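You operate a simulated robot arm through the tools that you are given. There is no shell and no other tool. Be economical: measure what you need, move in short steps, check, and stop when the job is done.

Carry out the task below with a simulated robot arm. There is one attempt and no reset: what you move stays moved.

Task
Press the green and blue blocks down into their marked gaps.
Fine: each in the gap with its colour; slide the yellow bridge over them last.

The check looks at the end state, three seconds after you hand in, the way a careful person would. Anything else that was tipped, shoved, dropped, spilled or broken makes it a failure.

Robot
A 6-joint arm with a two-finger parallel gripper, fixed in place. Base frame: the origin is at the foot of the arm, x ahead of it, y to its left, z up; the work surface is at about z = 2.6. Readings come in cm, rad, newtons and seconds.
With the tool pointing down near the work surface it reaches from about 16 to 40 cm from the base axis. Its first joint turns from -1.152 to 1.152 rad. Payload 1.57 kg.
The tool frame sits at the grasp point between the pads (the TCP): z along the fingers, y along the line on which they close. The tips reach 3 cm beyond it. Largest opening 8 cm; finger width 1.7, thickness 1.2; the body of the gripper, 4 by 8.2 cm, starts 8 cm behind the TCP.
Orientation is that of the tool frame in the base frame, as [roll, pitch, yaw] about the fixed x, y, z axes, in that order (R = Rz(yaw) Ry(pitch) Rx(roll)). With the fingers straight down and closing along the base's y, the tool's x points along the base's -x, its y along +y and its z along -z.

Tools
- The arm moves only by the tool drive_tool. Its argument "commands" is a list of rows, each a list of 7 numbers: the shift along the tool's x, y, z in units of 30 mm (1.0 is 30 mm), then the turn, a rotation vector about the tool's x, y, z in units of 8 degrees (1.0 is 8 degrees), then the finger opening in cm, from 0 to 8. In form: [[tx, ty, tz, ax, ay, az, hand], ...]. A call has 1 to 20 rows; each row shifts and turns the commanded pose from where the row before left it, along the tool's axes as they then stand. A call with a number of a shift or a turn outside -1 to 1 is refused whole. A row lasts 0.2 s, in which the tool goes at most 5 cm and 0.15 rad; a call with a longer step from one row to the next is refused whole, and so is a gripper value outside its range. A pose out of reach is approached as far as the arm can. The call stops where the force on the tool passes 70 N (or 10 N more than at its start, if that is more) or the arm is blocked; 0.2 s more then pass. The fingers move at their own pace (about 15.3 cm/s each) and stop on an object; they squeeze with about 39 N. The grip force told is the motor's: it shows also when the fingers shut on nothing. Time passes only in rows, and 0.2 s behind the last, so rows that do not move let the fingers close. The reply holds the time, the measured pose of the TCP, the force on the tool along the base axes, the opening and the grip force, in the units named above and with some noise, and new pictures: "pictures" is both (left out), scene, wrist or none.
- Cameras (640 x 400 px; columns grow to the right, rows downward): "scene" is fixed at [7.09, -35.43, 41.09]; the picture's right is [0.53, -0.85, 0.00], its down [-0.58, -0.36, -0.73] and it looks along [0.62, 0.39, -0.68] (base axes); focal length 265 px, centre (320, 200). "wrist" rides on the gripper at [-3.2, 0, -7.8] in the tool frame; the picture's right is [0.00, -1.00, 0.00], its down [0.97, 0.00, -0.24] and it looks along [0.24, 0.00, 0.97] (tool axes); focal length 218 px, centre (320, 200). There is no depth. A picture from a camera that has moved, and an enlarged one, comes with that camera's place and axes in the base frame and with its lens.
- close_up(camera, box): a new picture of the part [left, top, right, bottom] of that camera's present view, enlarged. No time passes.
- hand_in(): hands the job in; it is judged then, once.

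Go step by step. Nothing tells you positions but the pictures and the camera data: compare them with the known pose of the tool, close in by small moves and look again before you grip or let go. The budget is 120 turns and 150 pictures, counting those below and the enlarged ones. Unless the task says otherwise, let go and move clear before handing in, and close with one line.

The tools are called after "Request:" by a JSON object that holds its "method" and its "body". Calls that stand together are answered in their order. drive_tool: Moves the arm, as the interface text tells. Its arguments: {"type":"object","properties":{"commands":{"type":"array","items":{"type":"array","items":{"type":"number"}}},"pictures":{"type":"string","enum":["both","scene","wrist","none"]}},"required":["commands"]} The other tools are called the same way: close_up (camera, box) takes an enlarged picture of a part of a camera's view; hand_in () hands the job in.

At the start:

```text
clock: 0.0
tool_pos: [27.87, -2.39, 23.09]
ee_rot: [-3.141, 0.0, -3.141]
wrist_force: [-0.4, 0.6, -0.5]
gripper_width: 7.99
grasp_force: 0.0
```

scene: 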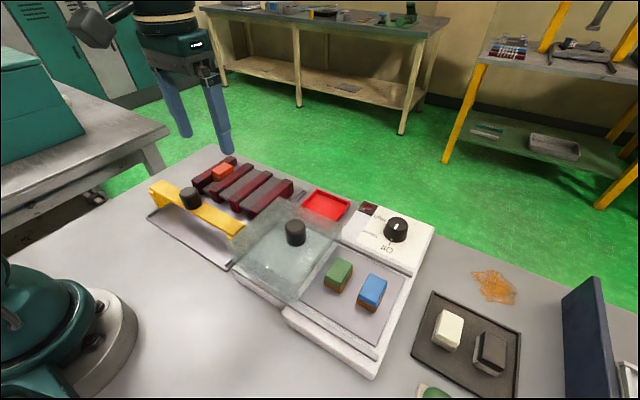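
wrist: 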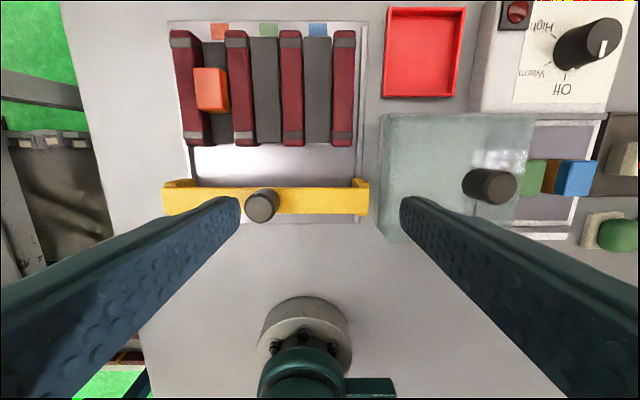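

I see a rack with three coloured gaps (orange already filled), a yellow bridge on rails, and a glass-like lid with a knob near a tray holding the green and blue blocks. I'll enlarge these before moving.

Request:
{"method": "close_up", "body": {"camera": "scene", "box": [140, 140, 300, 240]}}

Request:
{"method": "close_up", "body": {"camera": "scene", "box": [220, 180, 440, 380]}}

Request:
{"method": "close_up", "body": {"camera": "wrist", "box": [150, 10, 390, 160]}}

Request:
{"method": "close_up", "body": {"camera": "wrist", "box": [360, 90, 640, 265]}}

```text
4.00 times, centred on (220, 190) of scene
camera zoom: at [7.09, -35.43, 41.09], right [0.53, -0.85, 0.0], down [-0.58, -0.36, -0.73], along [0.62, 0.39, -0.68], focal length 1060 px, centre (720, 240)
```

zoom: 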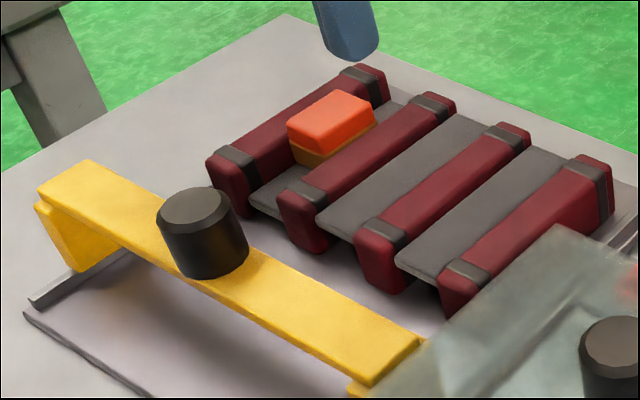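

```text
2.00 times, centred on (330, 280) of scene
camera zoom: at [7.09, -35.43, 41.09], right [0.53, -0.85, 0.0], down [-0.58, -0.36, -0.73], along [0.62, 0.39, -0.68], focal length 530 px, centre (300, 40)
```

zoom: 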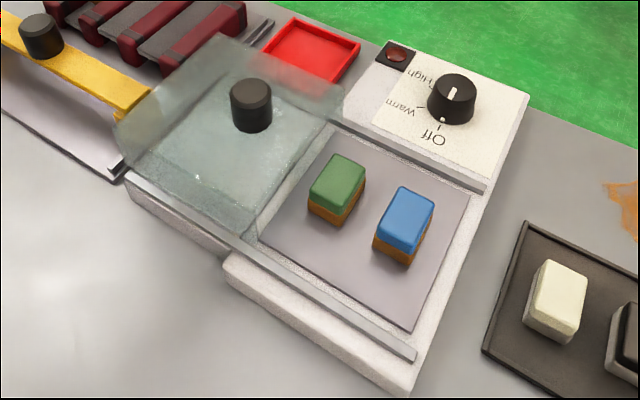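

```text
2.67 times, centred on (270, 85) of wrist
camera zoom: at [31.1, -2.14, 30.82], right [0.0, -1.0, 0.0], down [-0.97, 0.0, 0.24], along [-0.24, 0.0, -0.97], focal length 582 px, centre (453, 507)
```

zoom: 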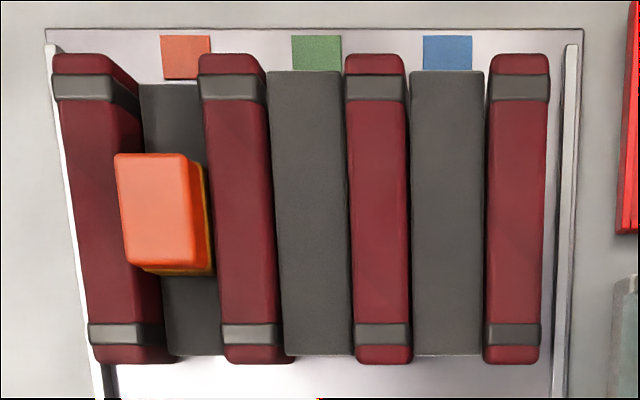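

```text
2.29 times, centred on (500, 178) of wrist
camera zoom: at [31.1, -2.14, 30.82], right [0.0, -1.0, 0.0], down [-0.97, 0.0, 0.24], along [-0.24, 0.0, -0.97], focal length 499 px, centre (-91, 251)
```

zoom: 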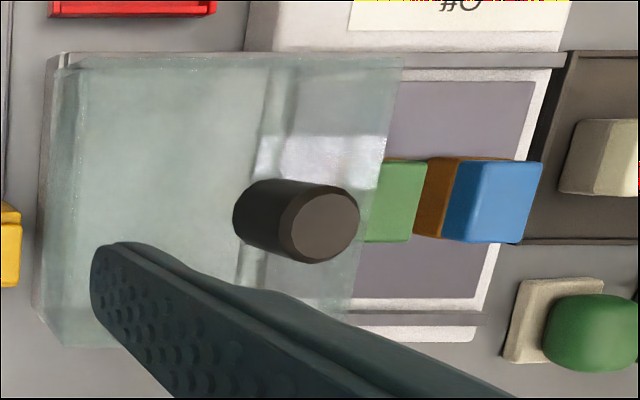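

The blue block's top appears to be near (27.4, -31.7, 5.9) and the green one near (27.2, -26, 5.9). I'll move toward them at height and turn the hand so the fingers close along base x.

Request:
{"method": "drive_tool", "body": {"commands": [[0, -1, 0, 0, 0, 0, 8], [0, -1, 0, 0, 0, 0, 8], [0, -1, 0, 0, 0, 0, 8], [0, -1, 0, 0, 0, 0, 8], [0, -1, 0, 0, 0, 0, 8], [0, -1, 0, 0, 0, 0, 8], [0, 0, 0, 0, 0, 1, 8], [0, 0, 0, 0, 0, 1, 8], [0, 0, 0, 0, 0, 1, 8], [0, 0, 0, 0, 0, 1, 8], [0, 0, 0, 0, 0, 1, 8], [0, 0, 0, 0, 0, 1, 8], [0, 0, 0, 0, 0, 1, 8], [0, 0, 0, 0, 0, 1, 8], [0, 0, 0, 0, 0, 1, 8], [0, 0, 0, 0, 0, 1, 8], [0, 0, 0, 0, 0, 1, 8], [0, 0, 0, 0, 0, 0.25, 8]]}}

```text
clock: 3.8
tool_pos: [27.91, -20.36, 23.04]
ee_rot: [-3.141, 0.0, 1.569]
wrist_force: [0.2, 0.2, 0.0]
gripper_width: 7.98
grasp_force: 0.0
camera wrist: at [27.94, -23.35, 30.82], right [-1.0, 0.0, 0.0], down [0.0, 0.97, 0.24], along [0.0, 0.24, -0.97], focal length 218 px, centre (320, 200)
```

scene: 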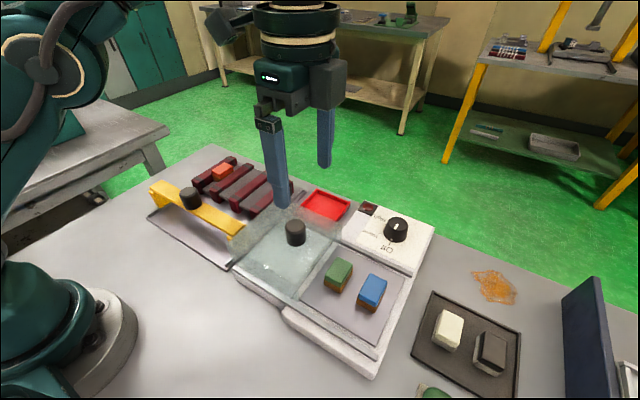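
wrist: 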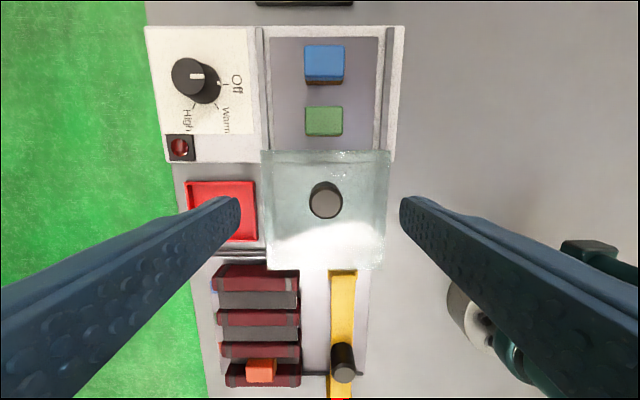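

Both views agree: green is about (27.5, -26.0) and blue about (27.5, -31.7). I'll take close-ups to get sizes, the lid edge and the rack.

Request:
{"method": "close_up", "body": {"camera": "wrist", "box": [244, 30, 404, 130]}}

Request:
{"method": "close_up", "body": {"camera": "wrist", "box": [200, 240, 400, 400]}}

Request:
{"method": "close_up", "body": {"camera": "scene", "box": [290, 230, 420, 330]}}

```text
4.00 times, centred on (324, 80) of wrist
camera zoom: at [27.94, -23.35, 30.82], right [-1.0, 0.0, 0.0], down [0.0, 0.97, 0.24], along [0.0, 0.24, -0.97], focal length 873 px, centre (304, 680)
```

zoom: 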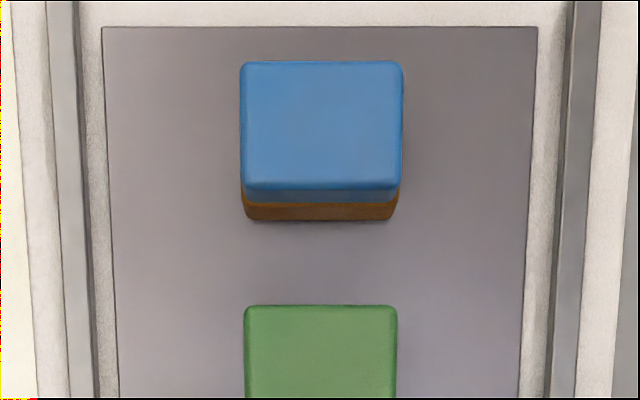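

```text
2.50 times, centred on (300, 320) of wrist
camera zoom: at [27.94, -23.35, 30.82], right [-1.0, 0.0, 0.0], down [0.0, 0.97, 0.24], along [0.0, 0.24, -0.97], focal length 546 px, centre (370, -100)
```

zoom: 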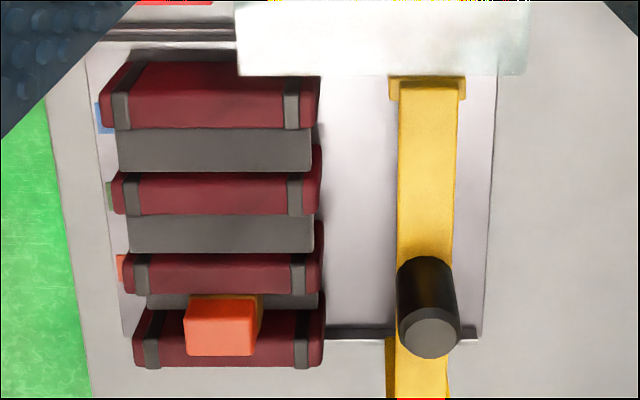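

```text
4.00 times, centred on (355, 280) of scene
camera zoom: at [7.09, -35.43, 41.09], right [0.53, -0.85, 0.0], down [-0.58, -0.36, -0.73], along [0.62, 0.39, -0.68], focal length 1060 px, centre (180, -120)
```

zoom: 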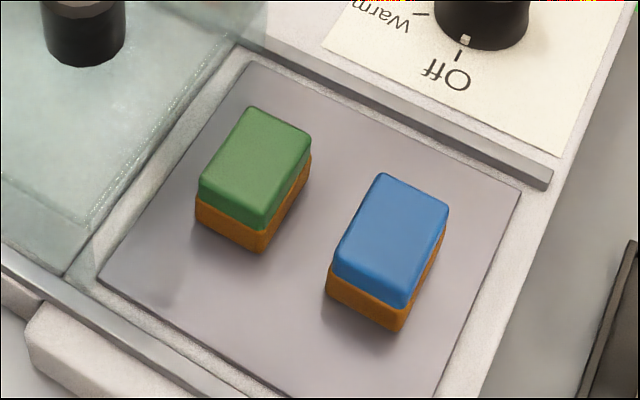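

The blocks are about 4.1 × 2.9 cm and the plate lies near z = 3, with the knob at Off. I'll hover over green, partly descend and look.

Request:
{"method": "drive_tool", "body": {"commands": [[-1, -0.147, 0, 0, 0, 0, 6], [-0.93, 0, 0, 0, 0, 0, 6], [0, 0, 1, 0, 0, 0, 6], [0, 0, 1, 0, 0, 0, 6], [0, 0, 1, 0, 0, 0, 6], [0, 0, 0.5, 0, 0, 0, 6], [0, 0, 0, 0, 0, 0, 6]]}}

```text
clock: 5.4
tool_pos: [25.95, -25.0, 11.1]
ee_rot: [-3.141, 0.002, 1.573]
wrist_force: [-0.2, -0.7, -0.7]
gripper_width: 6.0
grasp_force: 0.1
out of reach, approached as far as the arm can: row 1, 2
camera wrist: at [25.85, -27.94, 19.04], right [-1.0, 0.0, 0.0], down [0.0, 0.97, 0.24], along [0.0, 0.24, -0.97], focal length 218 px, centre (320, 200)
```

scene: 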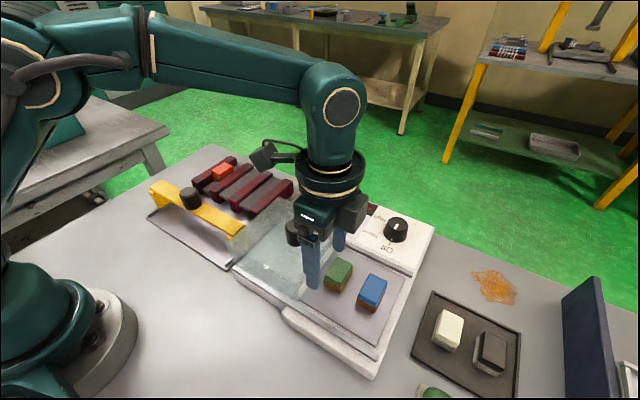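
wrist: 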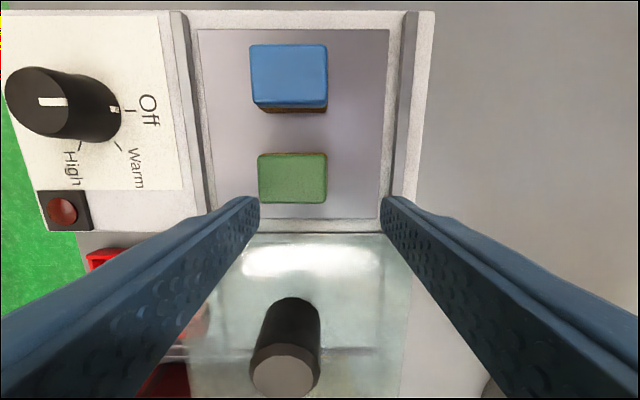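

The earlier hover was out of reach at that height, so the tool stopped short at (25.95, -25.0). Green is at about (27.5, -26.05). I'll go a little lower and correct over it.

Request:
{"method": "drive_tool", "body": {"commands": [[0, 0, 0.45, 0, 0, 0, 6], [-0.22, 0.27, 0, 0, 0, 0, 6], [-0.22, 0.28, 0, 0, 0, 0, 6], [0, 0, 0, 0, 0, 0, 6]]}}

```text
clock: 6.4
tool_pos: [27.6, -26.32, 9.96]
ee_rot: [-3.141, 0.0, 1.572]
wrist_force: [0.0, 0.2, -0.2]
gripper_width: 6.0
grasp_force: 0.0
camera wrist: at [27.5, -29.27, 17.76], right [-1.0, 0.0, 0.0], down [0.0, 0.97, 0.24], along [0.0, 0.24, -0.97], focal length 218 px, centre (320, 200)
```

scene: 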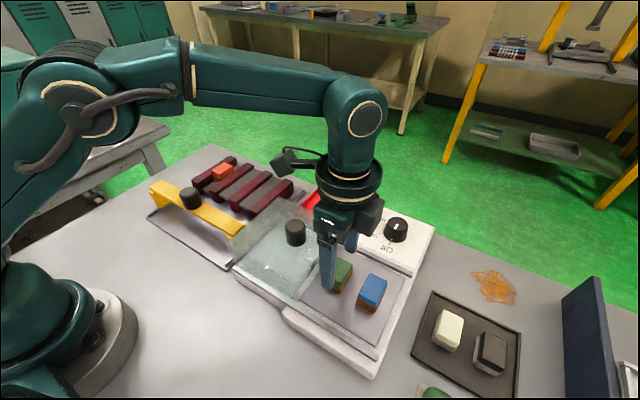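
wrist: 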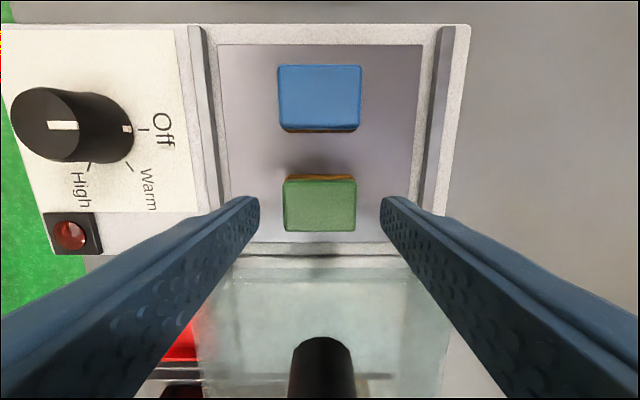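

The hand is centred over green, so I'll descend to about z = 6.8 and grip.

Request:
{"method": "drive_tool", "body": {"commands": [[0.03, 0, 0.5, 0, 0, 0, 6], [0, 0, 0.4, 0, 0, 0, 6], [0, 0, 0.12, 0, 0, 0, 6], [0, 0, 0, 0, 0, 0, 6]]}}

```text
clock: 7.4
tool_pos: [27.47, -26.17, 6.89]
ee_rot: [-3.141, -0.001, 1.571]
wrist_force: [0.4, 0.3, -1.3]
gripper_width: 6.0
grasp_force: 0.0
camera wrist: at [27.5, -29.14, 14.69], right [-1.0, 0.0, 0.0], down [0.0, 0.97, 0.24], along [0.0, 0.24, -0.97], focal length 218 px, centre (320, 200)
```

scene: 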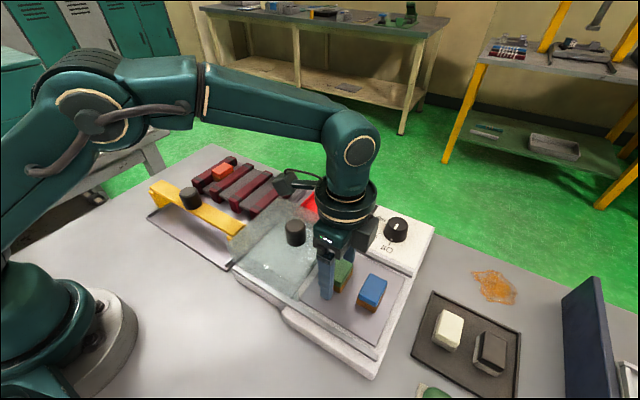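
wrist: 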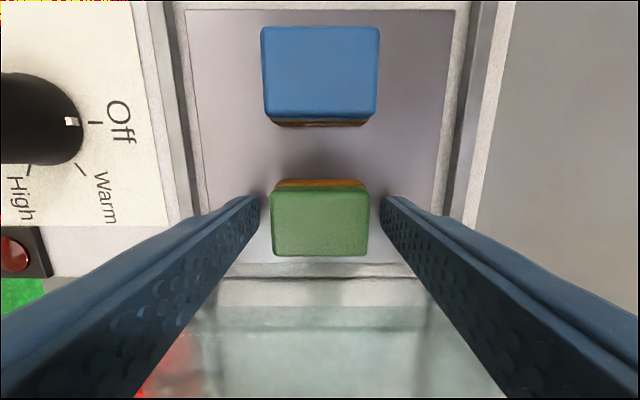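

Request:
{"method": "drive_tool", "body": {"commands": [[0, 0, 0, 0, 0, 0, 3], [0, 0, 0, 0, 0, 0, 3], [0, 0, 0, 0, 0, 0, 3]], "pictures": "wrist"}}

```text
clock: 8.2
tool_pos: [27.53, -26.15, 6.85]
ee_rot: [3.142, 0.0, 1.573]
wrist_force: [0.2, 0.7, 1.2]
gripper_width: 4.1
grasp_force: 38.7
camera wrist: at [27.5, -29.14, 14.71], right [-1.0, 0.0, 0.0], down [0.0, 0.97, 0.24], along [0.0, 0.24, -0.97], focal length 218 px, centre (320, 200)
```

wrist: 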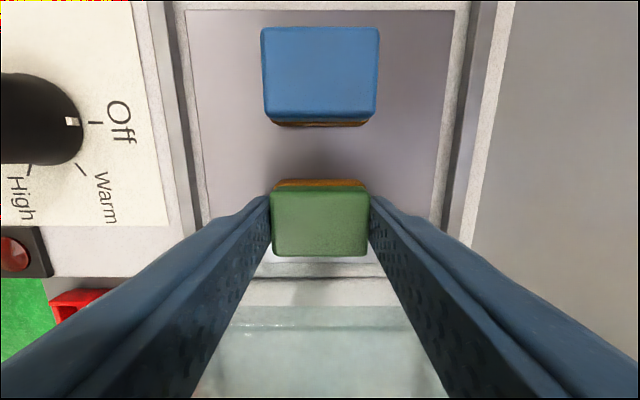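

Green is gripped at 4.1 cm. I'll lift it straight up, pull in toward the base and climb well above the lid knob.

Request:
{"method": "drive_tool", "body": {"commands": [[0, 0, -0.3, 0, 0, 0, 3], [0, 0, -0.45, 0, 0, 0, 3], [0, 0, -0.45, 0, 0, 0, 3], [0.3, -0.4, -0.5, 0, 0, 0, 3], [0.3, -0.4, -0.5, 0, 0, 0, 3], [0.3, -0.4, -0.5, 0, 0, 0, 3], [0, 0, -0.5, 0, 0, 0, 3], [0, 0, -0.5, 0, 0, 0, 3]]}}

```text
clock: 10.0
tool_pos: [23.88, -23.32, 17.92]
ee_rot: [-3.14, -0.001, 1.572]
wrist_force: [0.9, -0.2, -0.2]
gripper_width: 3.0
grasp_force: 0.0
camera wrist: at [23.87, -26.45, 25.83], right [-1.0, 0.0, 0.0], down [0.0, 0.97, 0.24], along [0.0, 0.24, -0.97], focal length 218 px, centre (320, 200)
```

scene: 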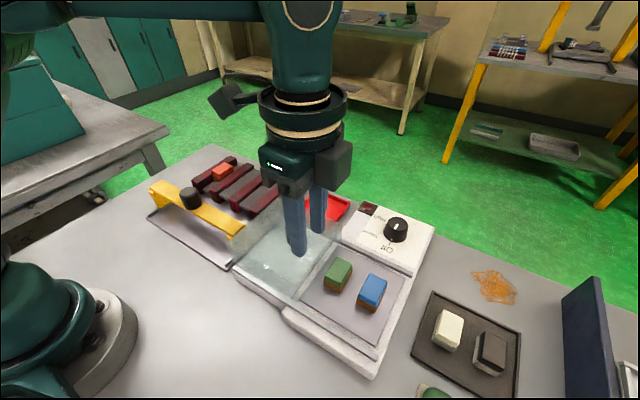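
wrist: 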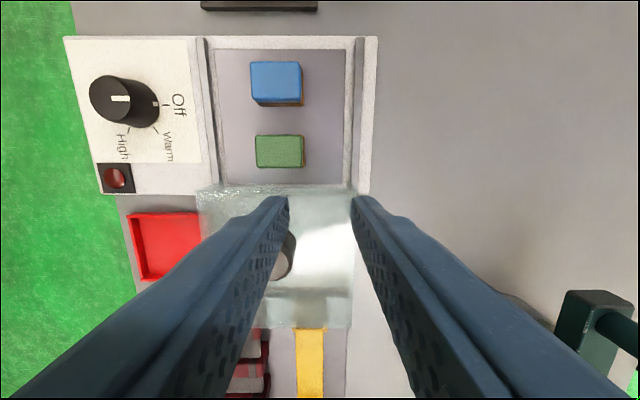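

The block slipped out on the lift and still stands on the plate. I'll check how it sits before trying again with a deeper grip and a slower lift.

Request:
{"method": "close_up", "body": {"camera": "wrist", "box": [220, 40, 380, 190]}}

Request:
{"method": "close_up", "body": {"camera": "scene", "box": [290, 230, 420, 330]}}

```text
2.67 times, centred on (300, 115) of wrist
camera zoom: at [23.87, -26.45, 25.83], right [-1.0, 0.0, 0.0], down [0.0, 0.97, 0.24], along [0.0, 0.24, -0.97], focal length 582 px, centre (373, 427)
```

zoom: 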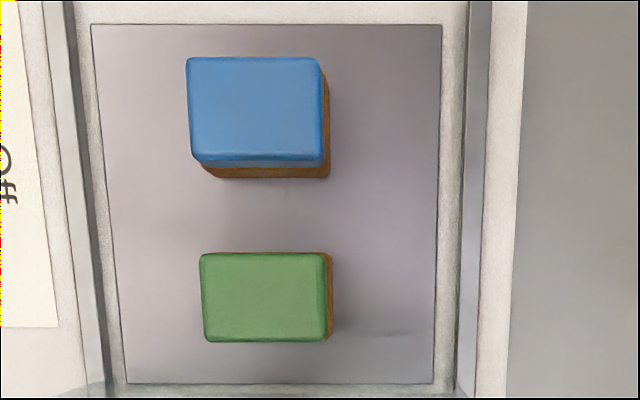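

```text
4.00 times, centred on (355, 280) of scene
camera zoom: at [7.09, -35.43, 41.09], right [0.53, -0.85, 0.0], down [-0.58, -0.36, -0.73], along [0.62, 0.39, -0.68], focal length 1060 px, centre (180, -120)
```

zoom: 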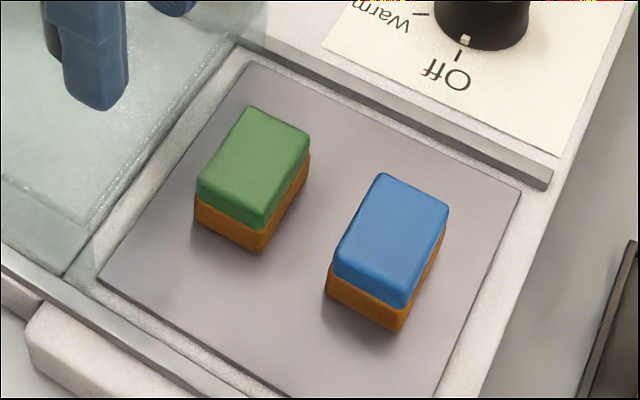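

Green hasn't moved at all, so it may be stuck to the plate or the grip may have been too high. I'll go back, grip deeper and lift slowly while watching the force.

Request:
{"method": "drive_tool", "body": {"commands": [[0, 0, 0.5, 0, 0, 0, 6], [0, 0, 0.5, 0, 0, 0, 6], [-0.3, 0.4, 0.5, 0, 0, 0, 6], [-0.3, 0.4, 0.5, 0, 0, 0, 6], [-0.33, 0.4, 0.45, 0, 0, 0, 6], [0, 0, 0, 0, 0, 0, 6], [0, 0, 0.5, 0, 0, 0, 6], [0, 0, 0.5, 0, 0, 0, 6], [0, 0, 0.3, 0, 0, 0, 6], [0, 0, 0.1, 0, 0, 0, 6]], "pictures": "wrist"}}

```text
clock: 12.2
tool_pos: [27.54, -26.27, 6.46]
ee_rot: [-3.141, -0.001, 1.573]
wrist_force: [-0.4, 1.0, 2.4]
gripper_width: 5.99
grasp_force: 0.0
camera wrist: at [27.51, -29.21, 14.24], right [-1.0, 0.0, 0.0], down [0.0, 0.97, 0.24], along [0.0, 0.24, -0.97], focal length 218 px, centre (320, 200)
```

wrist: 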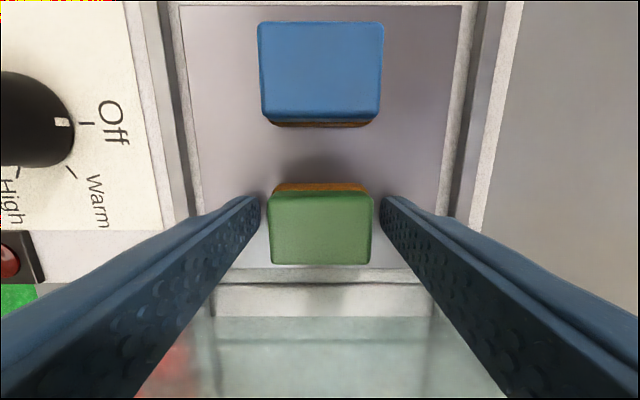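

Request:
{"method": "drive_tool", "body": {"commands": [[0, 0, 0, 0, 0, 0, 2], [0, 0, 0, 0, 0, 0, 2], [0, 0, 0, 0, 0, 0, 2], [0, 0, -0.04, 0, 0, 0, 2], [0, 0, -0.04, 0, 0, 0, 2]], "pictures": "none"}}

```text
clock: 13.4
tool_pos: [27.48, -26.19, 6.67]
ee_rot: [-3.14, 0.0, 1.573]
wrist_force: [-0.5, -0.6, -0.4]
gripper_width: 4.07
grasp_force: 38.6
```

Request:
{"method": "drive_tool", "body": {"commands": [[0, 0, -0.05, 0, 0, 0, 2], [0, 0, -0.05, 0, 0, 0, 2], [0, 0, -0.05, 0, 0, 0, 2], [0, 0, -0.05, 0, 0, 0, 2]]}}

```text
clock: 14.4
tool_pos: [27.43, -26.3, 7.18]
ee_rot: [3.141, 0.001, 1.571]
wrist_force: [0.9, 0.7, 0.0]
gripper_width: 4.09
grasp_force: 38.9
camera wrist: at [27.49, -29.24, 15.08], right [-1.0, 0.0, 0.0], down [0.0, 0.97, 0.24], along [0.0, 0.24, -0.97], focal length 218 px, centre (320, 200)
```

scene: 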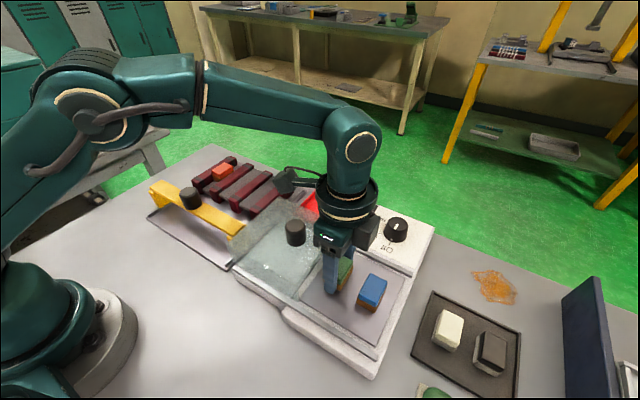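
wrist: 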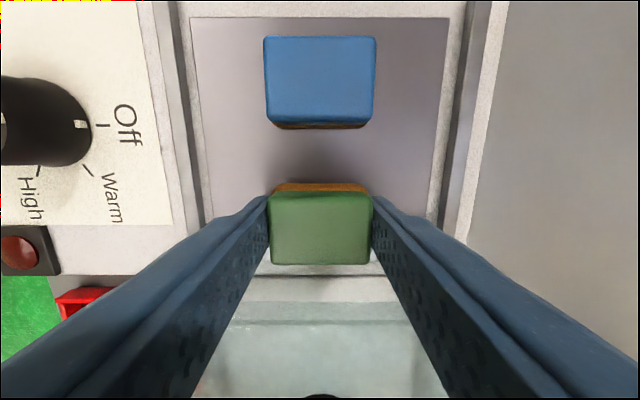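

Now the block is coming up with the fingers, since its image size stays constant. I'll keep lifting slowly.

Request:
{"method": "drive_tool", "body": {"commands": [[0, 0, -0.1, 0, 0, 0, 2], [0, 0, -0.15, 0, 0, 0, 2], [0, 0, -0.15, 0, 0, 0, 2], [0, 0, -0.15, 0, 0, 0, 2], [0, 0, -0.15, 0, 0, 0, 2], [0, 0, -0.15, 0, 0, 0, 2], [0, 0, -0.15, 0, 0, 0, 2], [0, 0, 0, 0, 0, 0, 2]]}}

```text
clock: 16.2
tool_pos: [27.5, -26.27, 10.32]
ee_rot: [-3.141, 0.0, 1.573]
wrist_force: [0.4, 0.9, -0.6]
gripper_width: 4.08
grasp_force: 39.2
camera wrist: at [27.49, -29.24, 18.11], right [-1.0, 0.0, 0.0], down [0.0, 0.97, 0.24], along [0.0, 0.24, -0.97], focal length 218 px, centre (320, 200)
```

scene: 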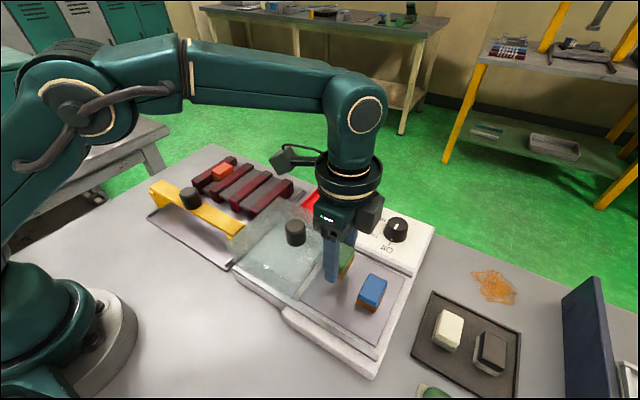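
wrist: 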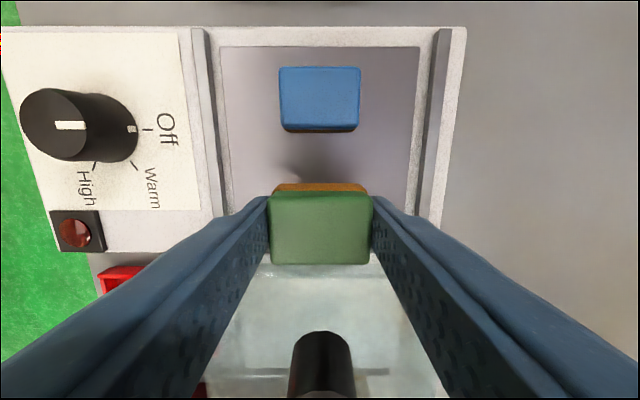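

Green is held firmly. I'll rise and retract gently.

Request:
{"method": "drive_tool", "body": {"commands": [[0, -0.05, -0.1, 0, 0, 0, 2], [0, -0.1, -0.2, 0, 0, 0, 2], [0, -0.1, -0.2, 0, 0, 0, 2], [0, -0.1, -0.25, 0, 0, 0, 2], [0.1, -0.1, -0.25, 0, 0, 0, 2], [0.15, -0.1, -0.25, 0, 0, 0, 2], [0.2, -0.1, -0.25, 0, 0, 0, 2], [0.25, -0.1, -0.25, 0, 0, 0, 2], [0.3, -0.1, -0.25, 0, 0, 0, 2], [0.3, -0.1, -0.25, 0, 0, 0, 2], [0.35, -0.05, -0.2, 0, 0, 0, 2], [0.4, 0, -0.1, 0, 0, 0, 2], [0.4, 0, 0, 0, 0, 0, 2], [0.4, 0, 0, 0, 0, 0, 2], [0.4, 0, 0, 0, 0, 0, 2], [0.4, 0, 0, 0, 0, 0, 2], [0.4, 0, 0, 0, 0, 0, 2], [0.3, 0, 0, 0, 0, 0, 2], [0.15, 0, 0, 0, 0, 0, 2], [0, 0, 0, 0, 0, 0, 2]]}}

```text
clock: 20.4
tool_pos: [24.59, -12.76, 17.75]
ee_rot: [-3.141, 0.0, 1.571]
wrist_force: [0.4, -0.7, -0.3]
gripper_width: 4.07
grasp_force: 38.5
camera wrist: at [24.49, -15.72, 25.72], right [-1.0, 0.0, 0.0], down [0.0, 0.97, 0.24], along [0.0, 0.24, -0.97], focal length 218 px, centre (320, 200)
```

scene: 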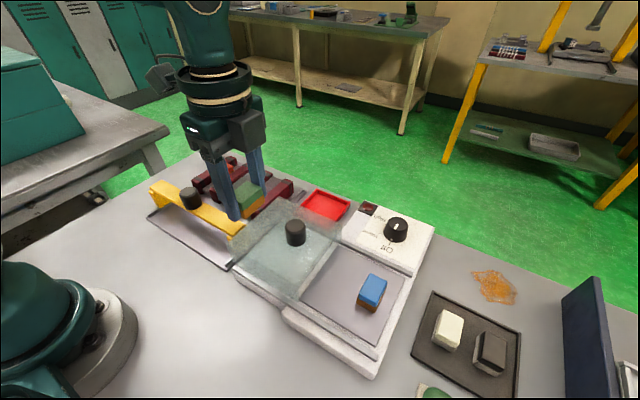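
wrist: 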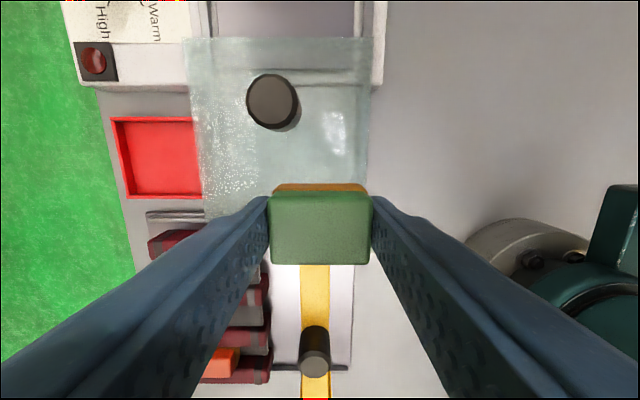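

I'll carry it past the rack at height so the wrist camera, which looks from the -y side, can see the gaps unobstructed.

Request:
{"method": "drive_tool", "body": {"commands": [[0.2, 0.05, 0, 0, 0, 0, 2], [0.4, 0.1, 0, 0, 0, 0, 2], [0.45, 0.13, 0, 0, 0, 0, 2], [0.45, 0.13, 0, 0, 0, 0, 2], [0.45, 0.13, 0, 0, 0, 0, 2], [0.45, 0.13, 0, 0, 0, 0, 2], [0.45, 0.13, 0, 0, 0, 0, 2], [0.45, 0.13, 0, 0, 0, 0, 2], [0.45, 0.13, 0, 0, 0, 0, 2], [0.45, 0.13, 0, 0, 0, 0, 2], [0.45, 0.13, 0, 0, 0, 0, 2], [0.45, 0.13, 0, 0, 0, 0, 2], [0.45, 0.13, 0, 0, 0, 0, 2], [0.45, 0.13, 0, 0, 0, 0, 2], [0.45, 0.13, 0, 0, 0, 0, 2], [0.45, 0.13, 0, 0, 0, 0, 2], [0.4, 0.1, 0, 0, 0, 0, 2], [0.2, 0.05, 0, 0, 0, 0, 2], [0, 0, 0, 0, 0, 0, 2]]}}

Request:
{"method": "close_up", "body": {"camera": "wrist", "box": [200, 20, 440, 180]}}

```text
clock: 24.4
tool_pos: [30.85, 9.79, 17.91]
ee_rot: [-3.141, -0.001, 1.572]
wrist_force: [0.0, -0.1, -1.2]
gripper_width: 4.1
grasp_force: 39.2
camera wrist: at [30.8, 6.79, 25.77], right [-1.0, 0.0, 0.0], down [0.0, 0.97, 0.24], along [0.0, 0.24, -0.97], focal length 218 px, centre (320, 200)
```

scene: 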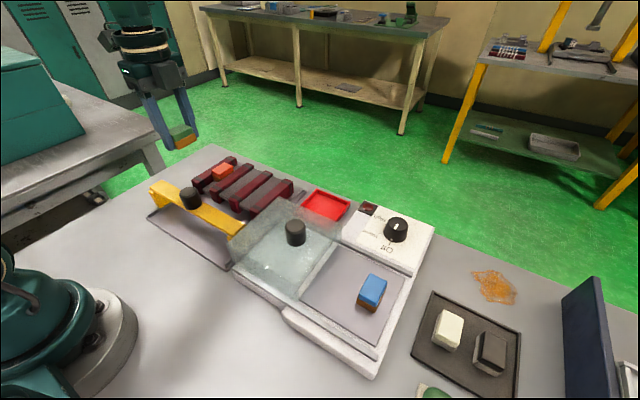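
wrist: 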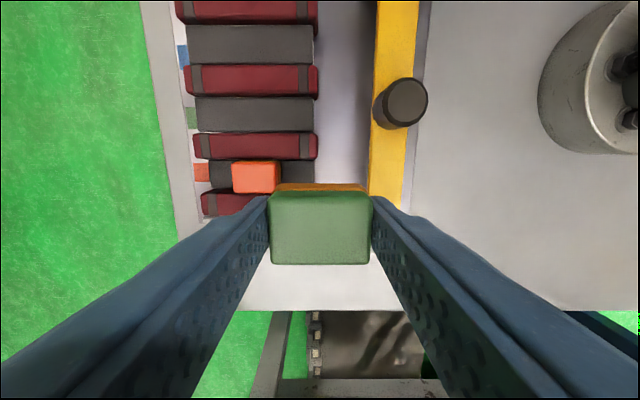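

```text
2.50 times, centred on (320, 100) of wrist
camera zoom: at [30.8, 6.79, 25.77], right [-1.0, 0.0, 0.0], down [0.0, 0.97, 0.24], along [0.0, 0.24, -0.97], focal length 546 px, centre (320, 450)
```

zoom: 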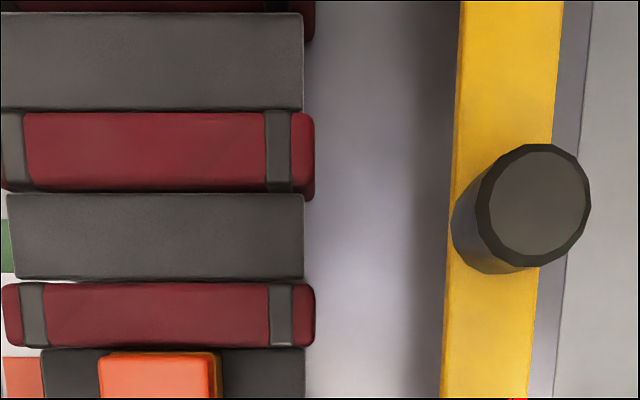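

The gaps have floor slabs that look raised in the two empty gaps and pressed down under orange, so each block must be pressed in. Green's gap centre is about y = 3.9–4.0 and x = 37. I'll go lower for a closer measurement.

Request:
{"method": "drive_tool", "body": {"commands": [[0, 0.1, 0.15, 0, 0, 0, 2], [0, 0.2, 0.3, 0, 0, 0, 2], [0, 0.25, 0.35, 0, 0, 0, 2], [0, 0.25, 0.35, 0, 0, 0, 2], [0, 0.25, 0.35, 0, 0, 0, 2], [0, 0.25, 0.3, 0, 0, 0, 2], [0, 0.2, 0.2, 0, 0, 0, 2], [0, 0.05, 0.1, 0, 0, 0, 2], [0, 0, 0, 0, 0, 0, 2]]}}

Request:
{"method": "close_up", "body": {"camera": "wrist", "box": [200, 20, 440, 200]}}

Request:
{"method": "close_up", "body": {"camera": "scene", "box": [160, 120, 300, 230]}}

```text
clock: 26.4
tool_pos: [35.43, 9.68, 11.49]
ee_rot: [-3.142, 0.0, 1.573]
wrist_force: [-0.3, -0.7, -0.6]
gripper_width: 4.08
grasp_force: 38.9
camera wrist: at [35.45, 6.81, 19.43], right [-1.0, 0.0, 0.0], down [0.0, 0.97, 0.24], along [0.0, 0.24, -0.97], focal length 218 px, centre (320, 200)
```

scene: 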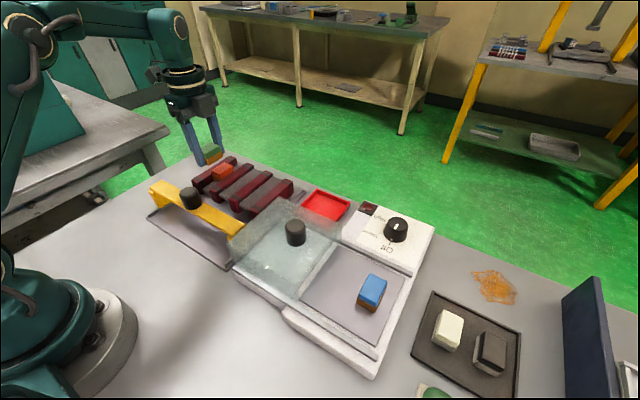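
wrist: 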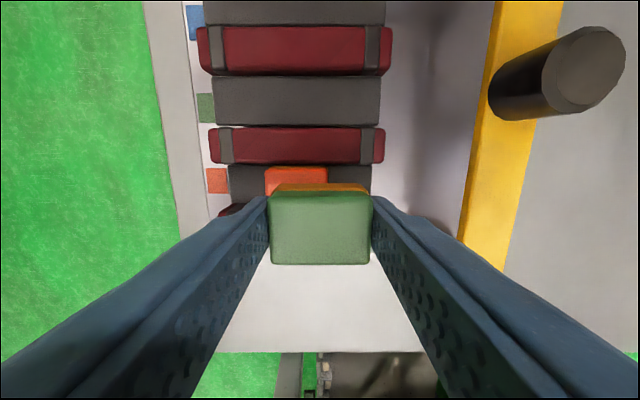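

```text
2.22 times, centred on (320, 110) of wrist
camera zoom: at [35.45, 6.81, 19.43], right [-1.0, 0.0, 0.0], down [0.0, 0.97, 0.24], along [0.0, 0.24, -0.97], focal length 485 px, centre (320, 400)
```

zoom: 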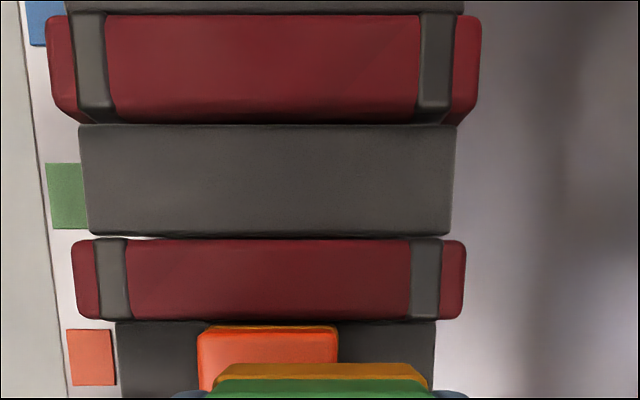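

```text
3.64 times, centred on (230, 175) of scene
camera zoom: at [7.09, -35.43, 41.09], right [0.53, -0.85, 0.0], down [-0.58, -0.36, -0.73], along [0.62, 0.39, -0.68], focal length 964 px, centre (647, 291)
```

zoom: 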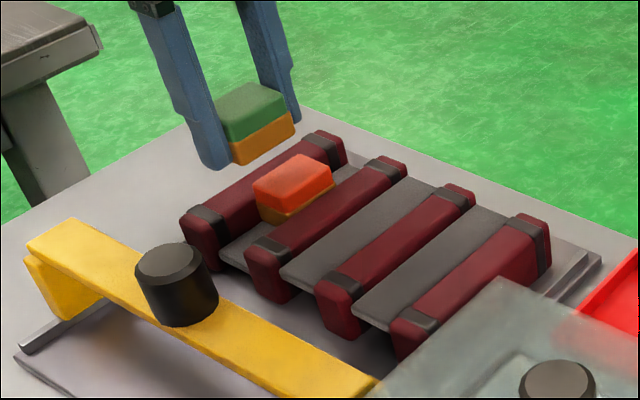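

The bar tops are at z ≈ 4.15 and green's gap runs from y ≈ 2.4 to 5.5, so its centre is (37.0, 3.95). I'll move the block over it.

Request:
{"method": "drive_tool", "body": {"commands": [[-0.15, 0.04, 0.05, 0, 0, 0, 2], [-0.3, 0.08, 0.1, 0, 0, 0, 2], [-0.4, 0.1, 0.1, 0, 0, 0, 2], [-0.4, 0.1, 0.1, 0, 0, 0, 2], [-0.4, 0.1, 0.1, 0, 0, 0, 2], [-0.28, 0.08, 0.05, 0, 0, 0, 2], [-0.1, 0.02, 0, 0, 0, 0, 2], [0, 0, 0, 0, 0, 0, 2]]}}

Request:
{"method": "close_up", "body": {"camera": "scene", "box": [160, 120, 300, 230]}}

```text
clock: 28.2
tool_pos: [37.01, 3.69, 10.07]
ee_rot: [-3.141, 0.002, 1.573]
wrist_force: [-0.1, -0.6, 0.0]
gripper_width: 4.12
grasp_force: 38.6
camera wrist: at [36.99, 0.69, 17.95], right [-1.0, 0.0, 0.0], down [0.0, 0.97, 0.24], along [0.0, 0.24, -0.97], focal length 218 px, centre (320, 200)
```

scene: 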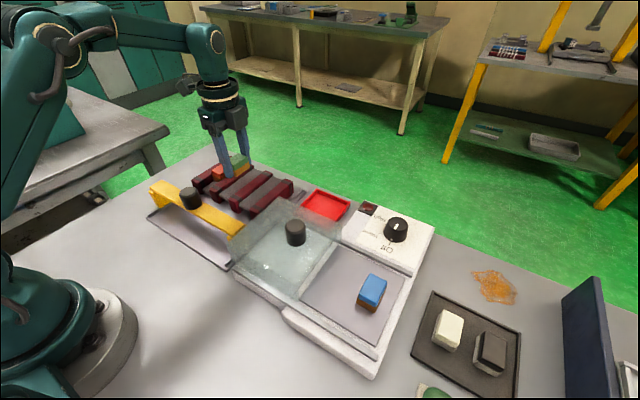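
wrist: 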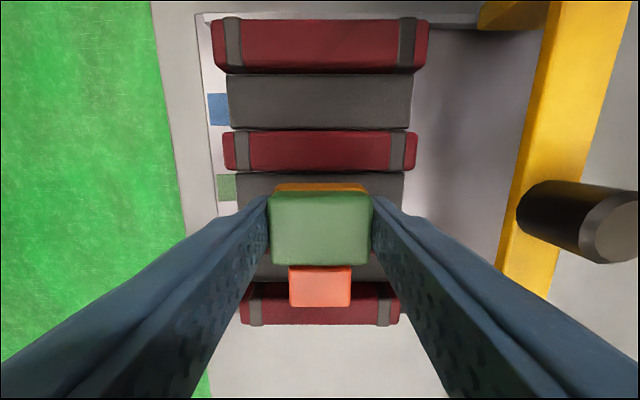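

```text
3.64 times, centred on (230, 175) of scene
camera zoom: at [7.09, -35.43, 41.09], right [0.53, -0.85, 0.0], down [-0.58, -0.36, -0.73], along [0.62, 0.39, -0.68], focal length 964 px, centre (647, 291)
```

zoom: 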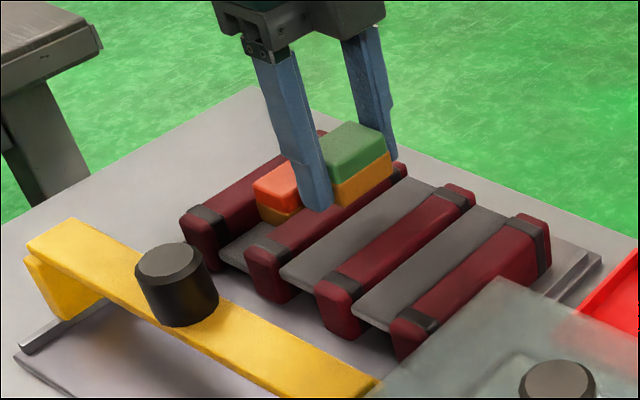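

The block is over the gap with margin on both sides. I'll descend to bar level and check.

Request:
{"method": "drive_tool", "body": {"commands": [[0, 0, 0.2, 0, 0, 0, 2], [0, 0, 0.3, 0, 0, 0, 2], [0, 0, 0.2, 0, 0, 0, 2], [0, 0, 0.1, 0, 0, 0, 2], [0, 0, 0, 0, 0, 0, 2]]}}

Request:
{"method": "close_up", "body": {"camera": "scene", "box": [160, 120, 300, 230]}}

```text
clock: 29.4
tool_pos: [37.01, 3.72, 7.73]
ee_rot: [3.141, 0.0, 1.572]
wrist_force: [0.2, 0.1, -0.7]
gripper_width: 4.09
grasp_force: 39.3
camera wrist: at [36.98, 0.72, 15.52], right [-1.0, 0.0, 0.0], down [0.0, 0.97, 0.24], along [0.0, 0.24, -0.97], focal length 218 px, centre (320, 200)
```

scene: 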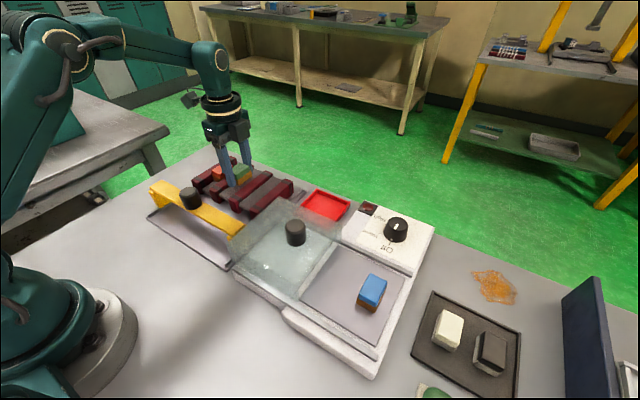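
wrist: 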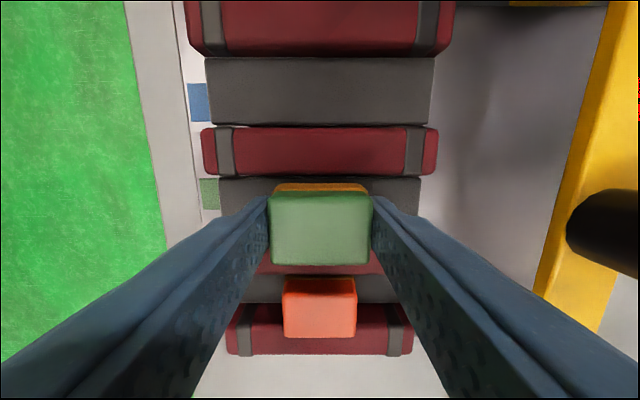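

```text
3.64 times, centred on (230, 175) of scene
camera zoom: at [7.09, -35.43, 41.09], right [0.53, -0.85, 0.0], down [-0.58, -0.36, -0.73], along [0.62, 0.39, -0.68], focal length 964 px, centre (647, 291)
```

zoom: 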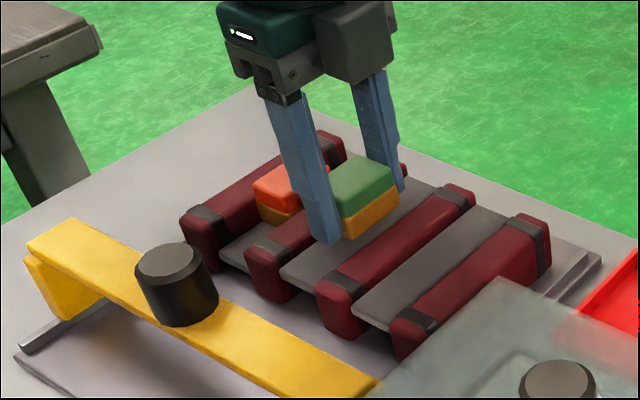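

Contact is close. I'll press down in small steps and watch the force.

Request:
{"method": "drive_tool", "body": {"commands": [[0, 0, 0.07, 0, 0, 0, 2], [0, 0, 0.07, 0, 0, 0, 2], [0, 0, 0.07, 0, 0, 0, 2], [0, 0, 0, 0, 0, 0, 2]], "pictures": "none"}}

```text
clock: 30.4
tool_pos: [37.07, 3.74, 7.1]
ee_rot: [-3.141, 0.001, 1.572]
wrist_force: [0.3, -0.9, -0.1]
gripper_width: 4.11
grasp_force: 39.0
```

Request:
{"method": "drive_tool", "body": {"commands": [[0, 0, 0.07, 0, 0, 0, 2], [0, 0, 0.07, 0, 0, 0, 2], [0, 0, 0, 0, 0, 0, 2]]}}

Request:
{"method": "close_up", "body": {"camera": "scene", "box": [160, 120, 300, 230]}}

```text
clock: 31.2
tool_pos: [36.95, 3.61, 6.7]
ee_rot: [3.142, 0.0, 1.573]
wrist_force: [-0.6, 0.2, 2.8]
gripper_width: 4.11
grasp_force: 38.9
camera wrist: at [37.01, 0.68, 14.5], right [-1.0, 0.0, 0.0], down [0.0, 0.97, 0.24], along [0.0, 0.24, -0.97], focal length 218 px, centre (320, 200)
```

scene: 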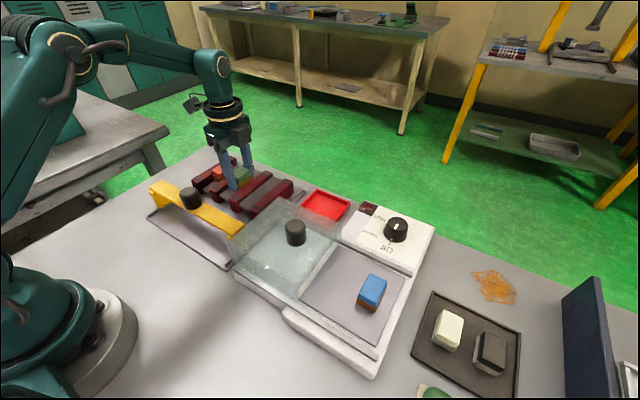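
wrist: 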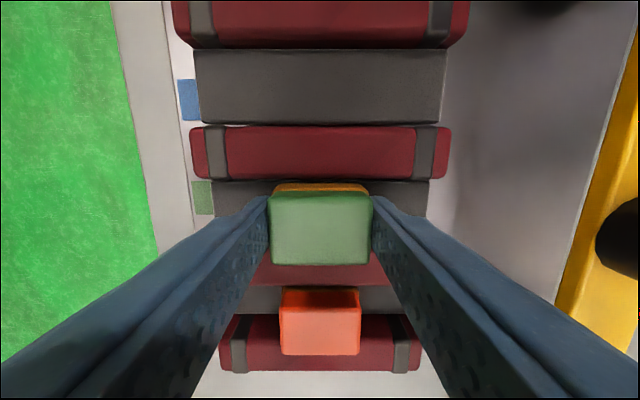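

```text
3.64 times, centred on (230, 175) of scene
camera zoom: at [7.09, -35.43, 41.09], right [0.53, -0.85, 0.0], down [-0.58, -0.36, -0.73], along [0.62, 0.39, -0.68], focal length 964 px, centre (647, 291)
```

zoom: 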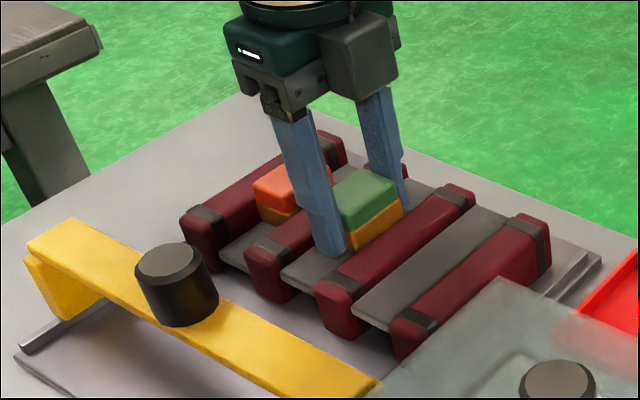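

Light contact with the slab at tip height of about 3.6. I'll keep pressing.

Request:
{"method": "drive_tool", "body": {"commands": [[0, 0, 0.05, 0, 0, 0, 2], [0, 0, 0.05, 0, 0, 0, 2], [0, 0, 0, 0, 0, 0, 2]], "pictures": "none"}}

```text
clock: 32.0
tool_pos: [37.03, 3.74, 6.21]
ee_rot: [3.141, 0.0, 1.571]
wrist_force: [0.5, 1.4, 1.2]
gripper_width: 4.1
grasp_force: 39.3
```

Request:
{"method": "drive_tool", "body": {"commands": [[0, 0, 0.05, 0, 0, 0, 2], [0, 0, 0.05, 0, 0, 0, 2], [0, 0, 0.05, 0, 0, 0, 2], [0, 0, 0, 0, 0, 0, 2]]}}

Request:
{"method": "close_up", "body": {"camera": "scene", "box": [160, 120, 300, 230]}}

```text
clock: 33.0
tool_pos: [37.16, 3.72, 5.9]
ee_rot: [3.141, 0.001, 1.572]
wrist_force: [0.1, -1.0, 1.3]
gripper_width: 4.09
grasp_force: 39.3
camera wrist: at [37.03, 0.69, 13.73], right [-1.0, 0.0, 0.0], down [0.0, 0.97, 0.24], along [0.0, 0.24, -0.97], focal length 218 px, centre (320, 200)
```

scene: 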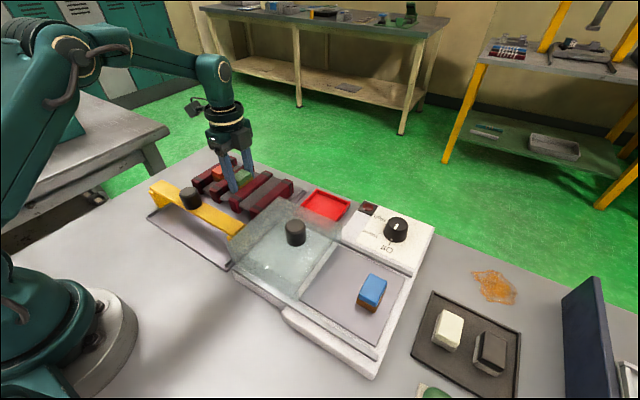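
wrist: 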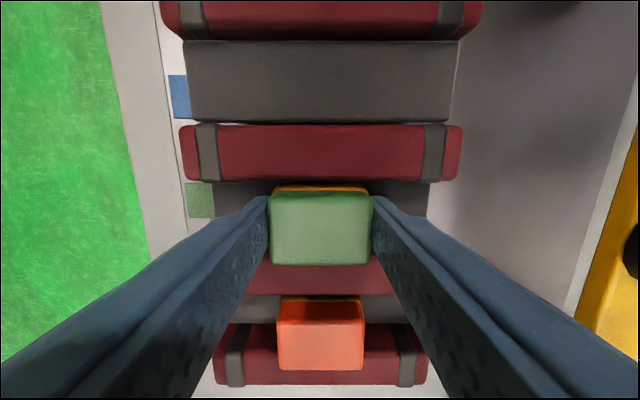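

```text
3.64 times, centred on (230, 175) of scene
camera zoom: at [7.09, -35.43, 41.09], right [0.53, -0.85, 0.0], down [-0.58, -0.36, -0.73], along [0.62, 0.39, -0.68], focal length 964 px, centre (647, 291)
```

zoom: 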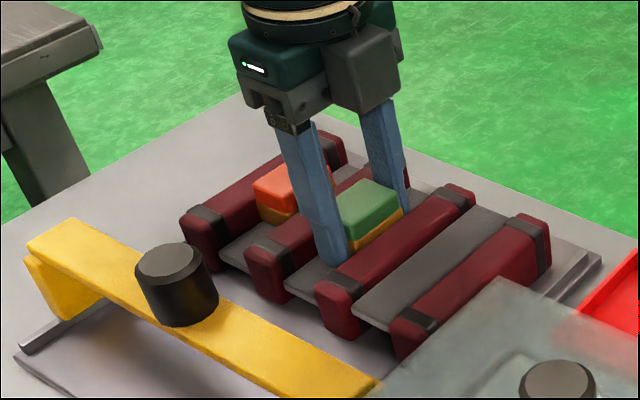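

The slab is sinking under light force. I'll continue until it bottoms out.

Request:
{"method": "drive_tool", "body": {"commands": [[0, 0, 0.05, 0, 0, 0, 2], [0, 0, 0.05, 0, 0, 0, 2], [0, 0, 0.05, 0, 0, 0, 2], [0, 0, 0, 0, 0, 0, 2]], "pictures": "none"}}

```text
clock: 34.0
tool_pos: [37.0, 3.69, 5.51]
ee_rot: [3.139, 0.0, 1.572]
wrist_force: [-6.9, -0.9, 30.7]
gripper_width: 4.09
grasp_force: 39.0
```

Request:
{"method": "drive_tool", "body": {"commands": [[0, 0, 0, 0, 0, 0, 2]]}}

Request:
{"method": "close_up", "body": {"camera": "scene", "box": [160, 120, 300, 230]}}

```text
clock: 34.4
tool_pos: [36.99, 3.59, 5.55]
ee_rot: [3.141, -0.001, 1.572]
wrist_force: [-9.5, 0.1, 38.9]
gripper_width: 4.1
grasp_force: 38.7
camera wrist: at [37.03, 0.69, 13.4], right [-1.0, 0.0, 0.0], down [0.0, 0.97, 0.24], along [0.0, 0.24, -0.97], focal length 218 px, centre (320, 200)
```

scene: 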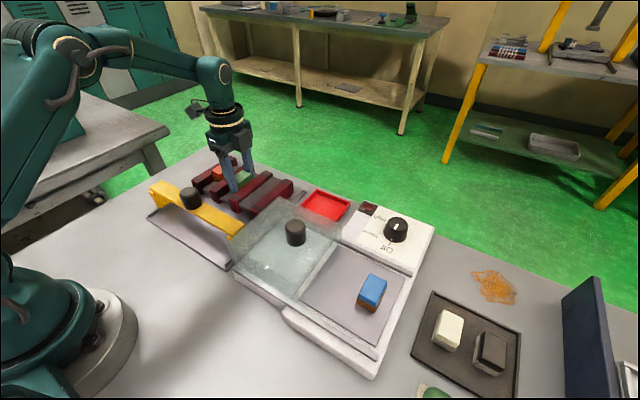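
wrist: 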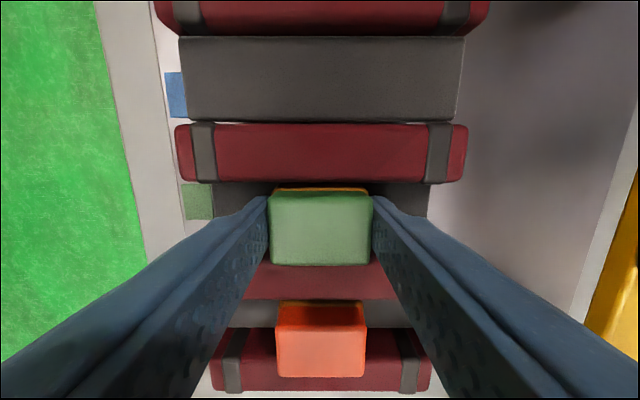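

```text
3.64 times, centred on (230, 175) of scene
camera zoom: at [7.08, -35.43, 41.1], right [0.53, -0.85, 0.0], down [-0.58, -0.36, -0.73], along [0.62, 0.39, -0.68], focal length 964 px, centre (647, 291)
```

zoom: 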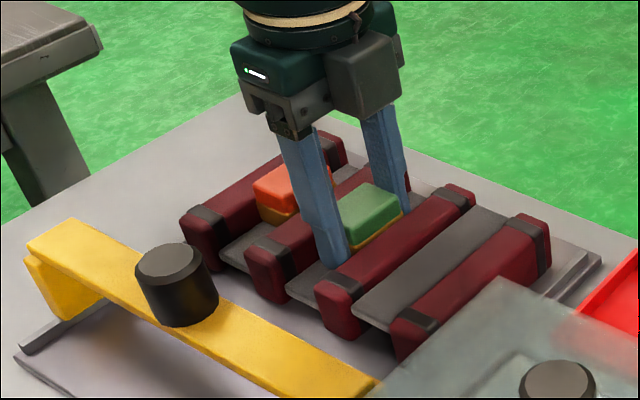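

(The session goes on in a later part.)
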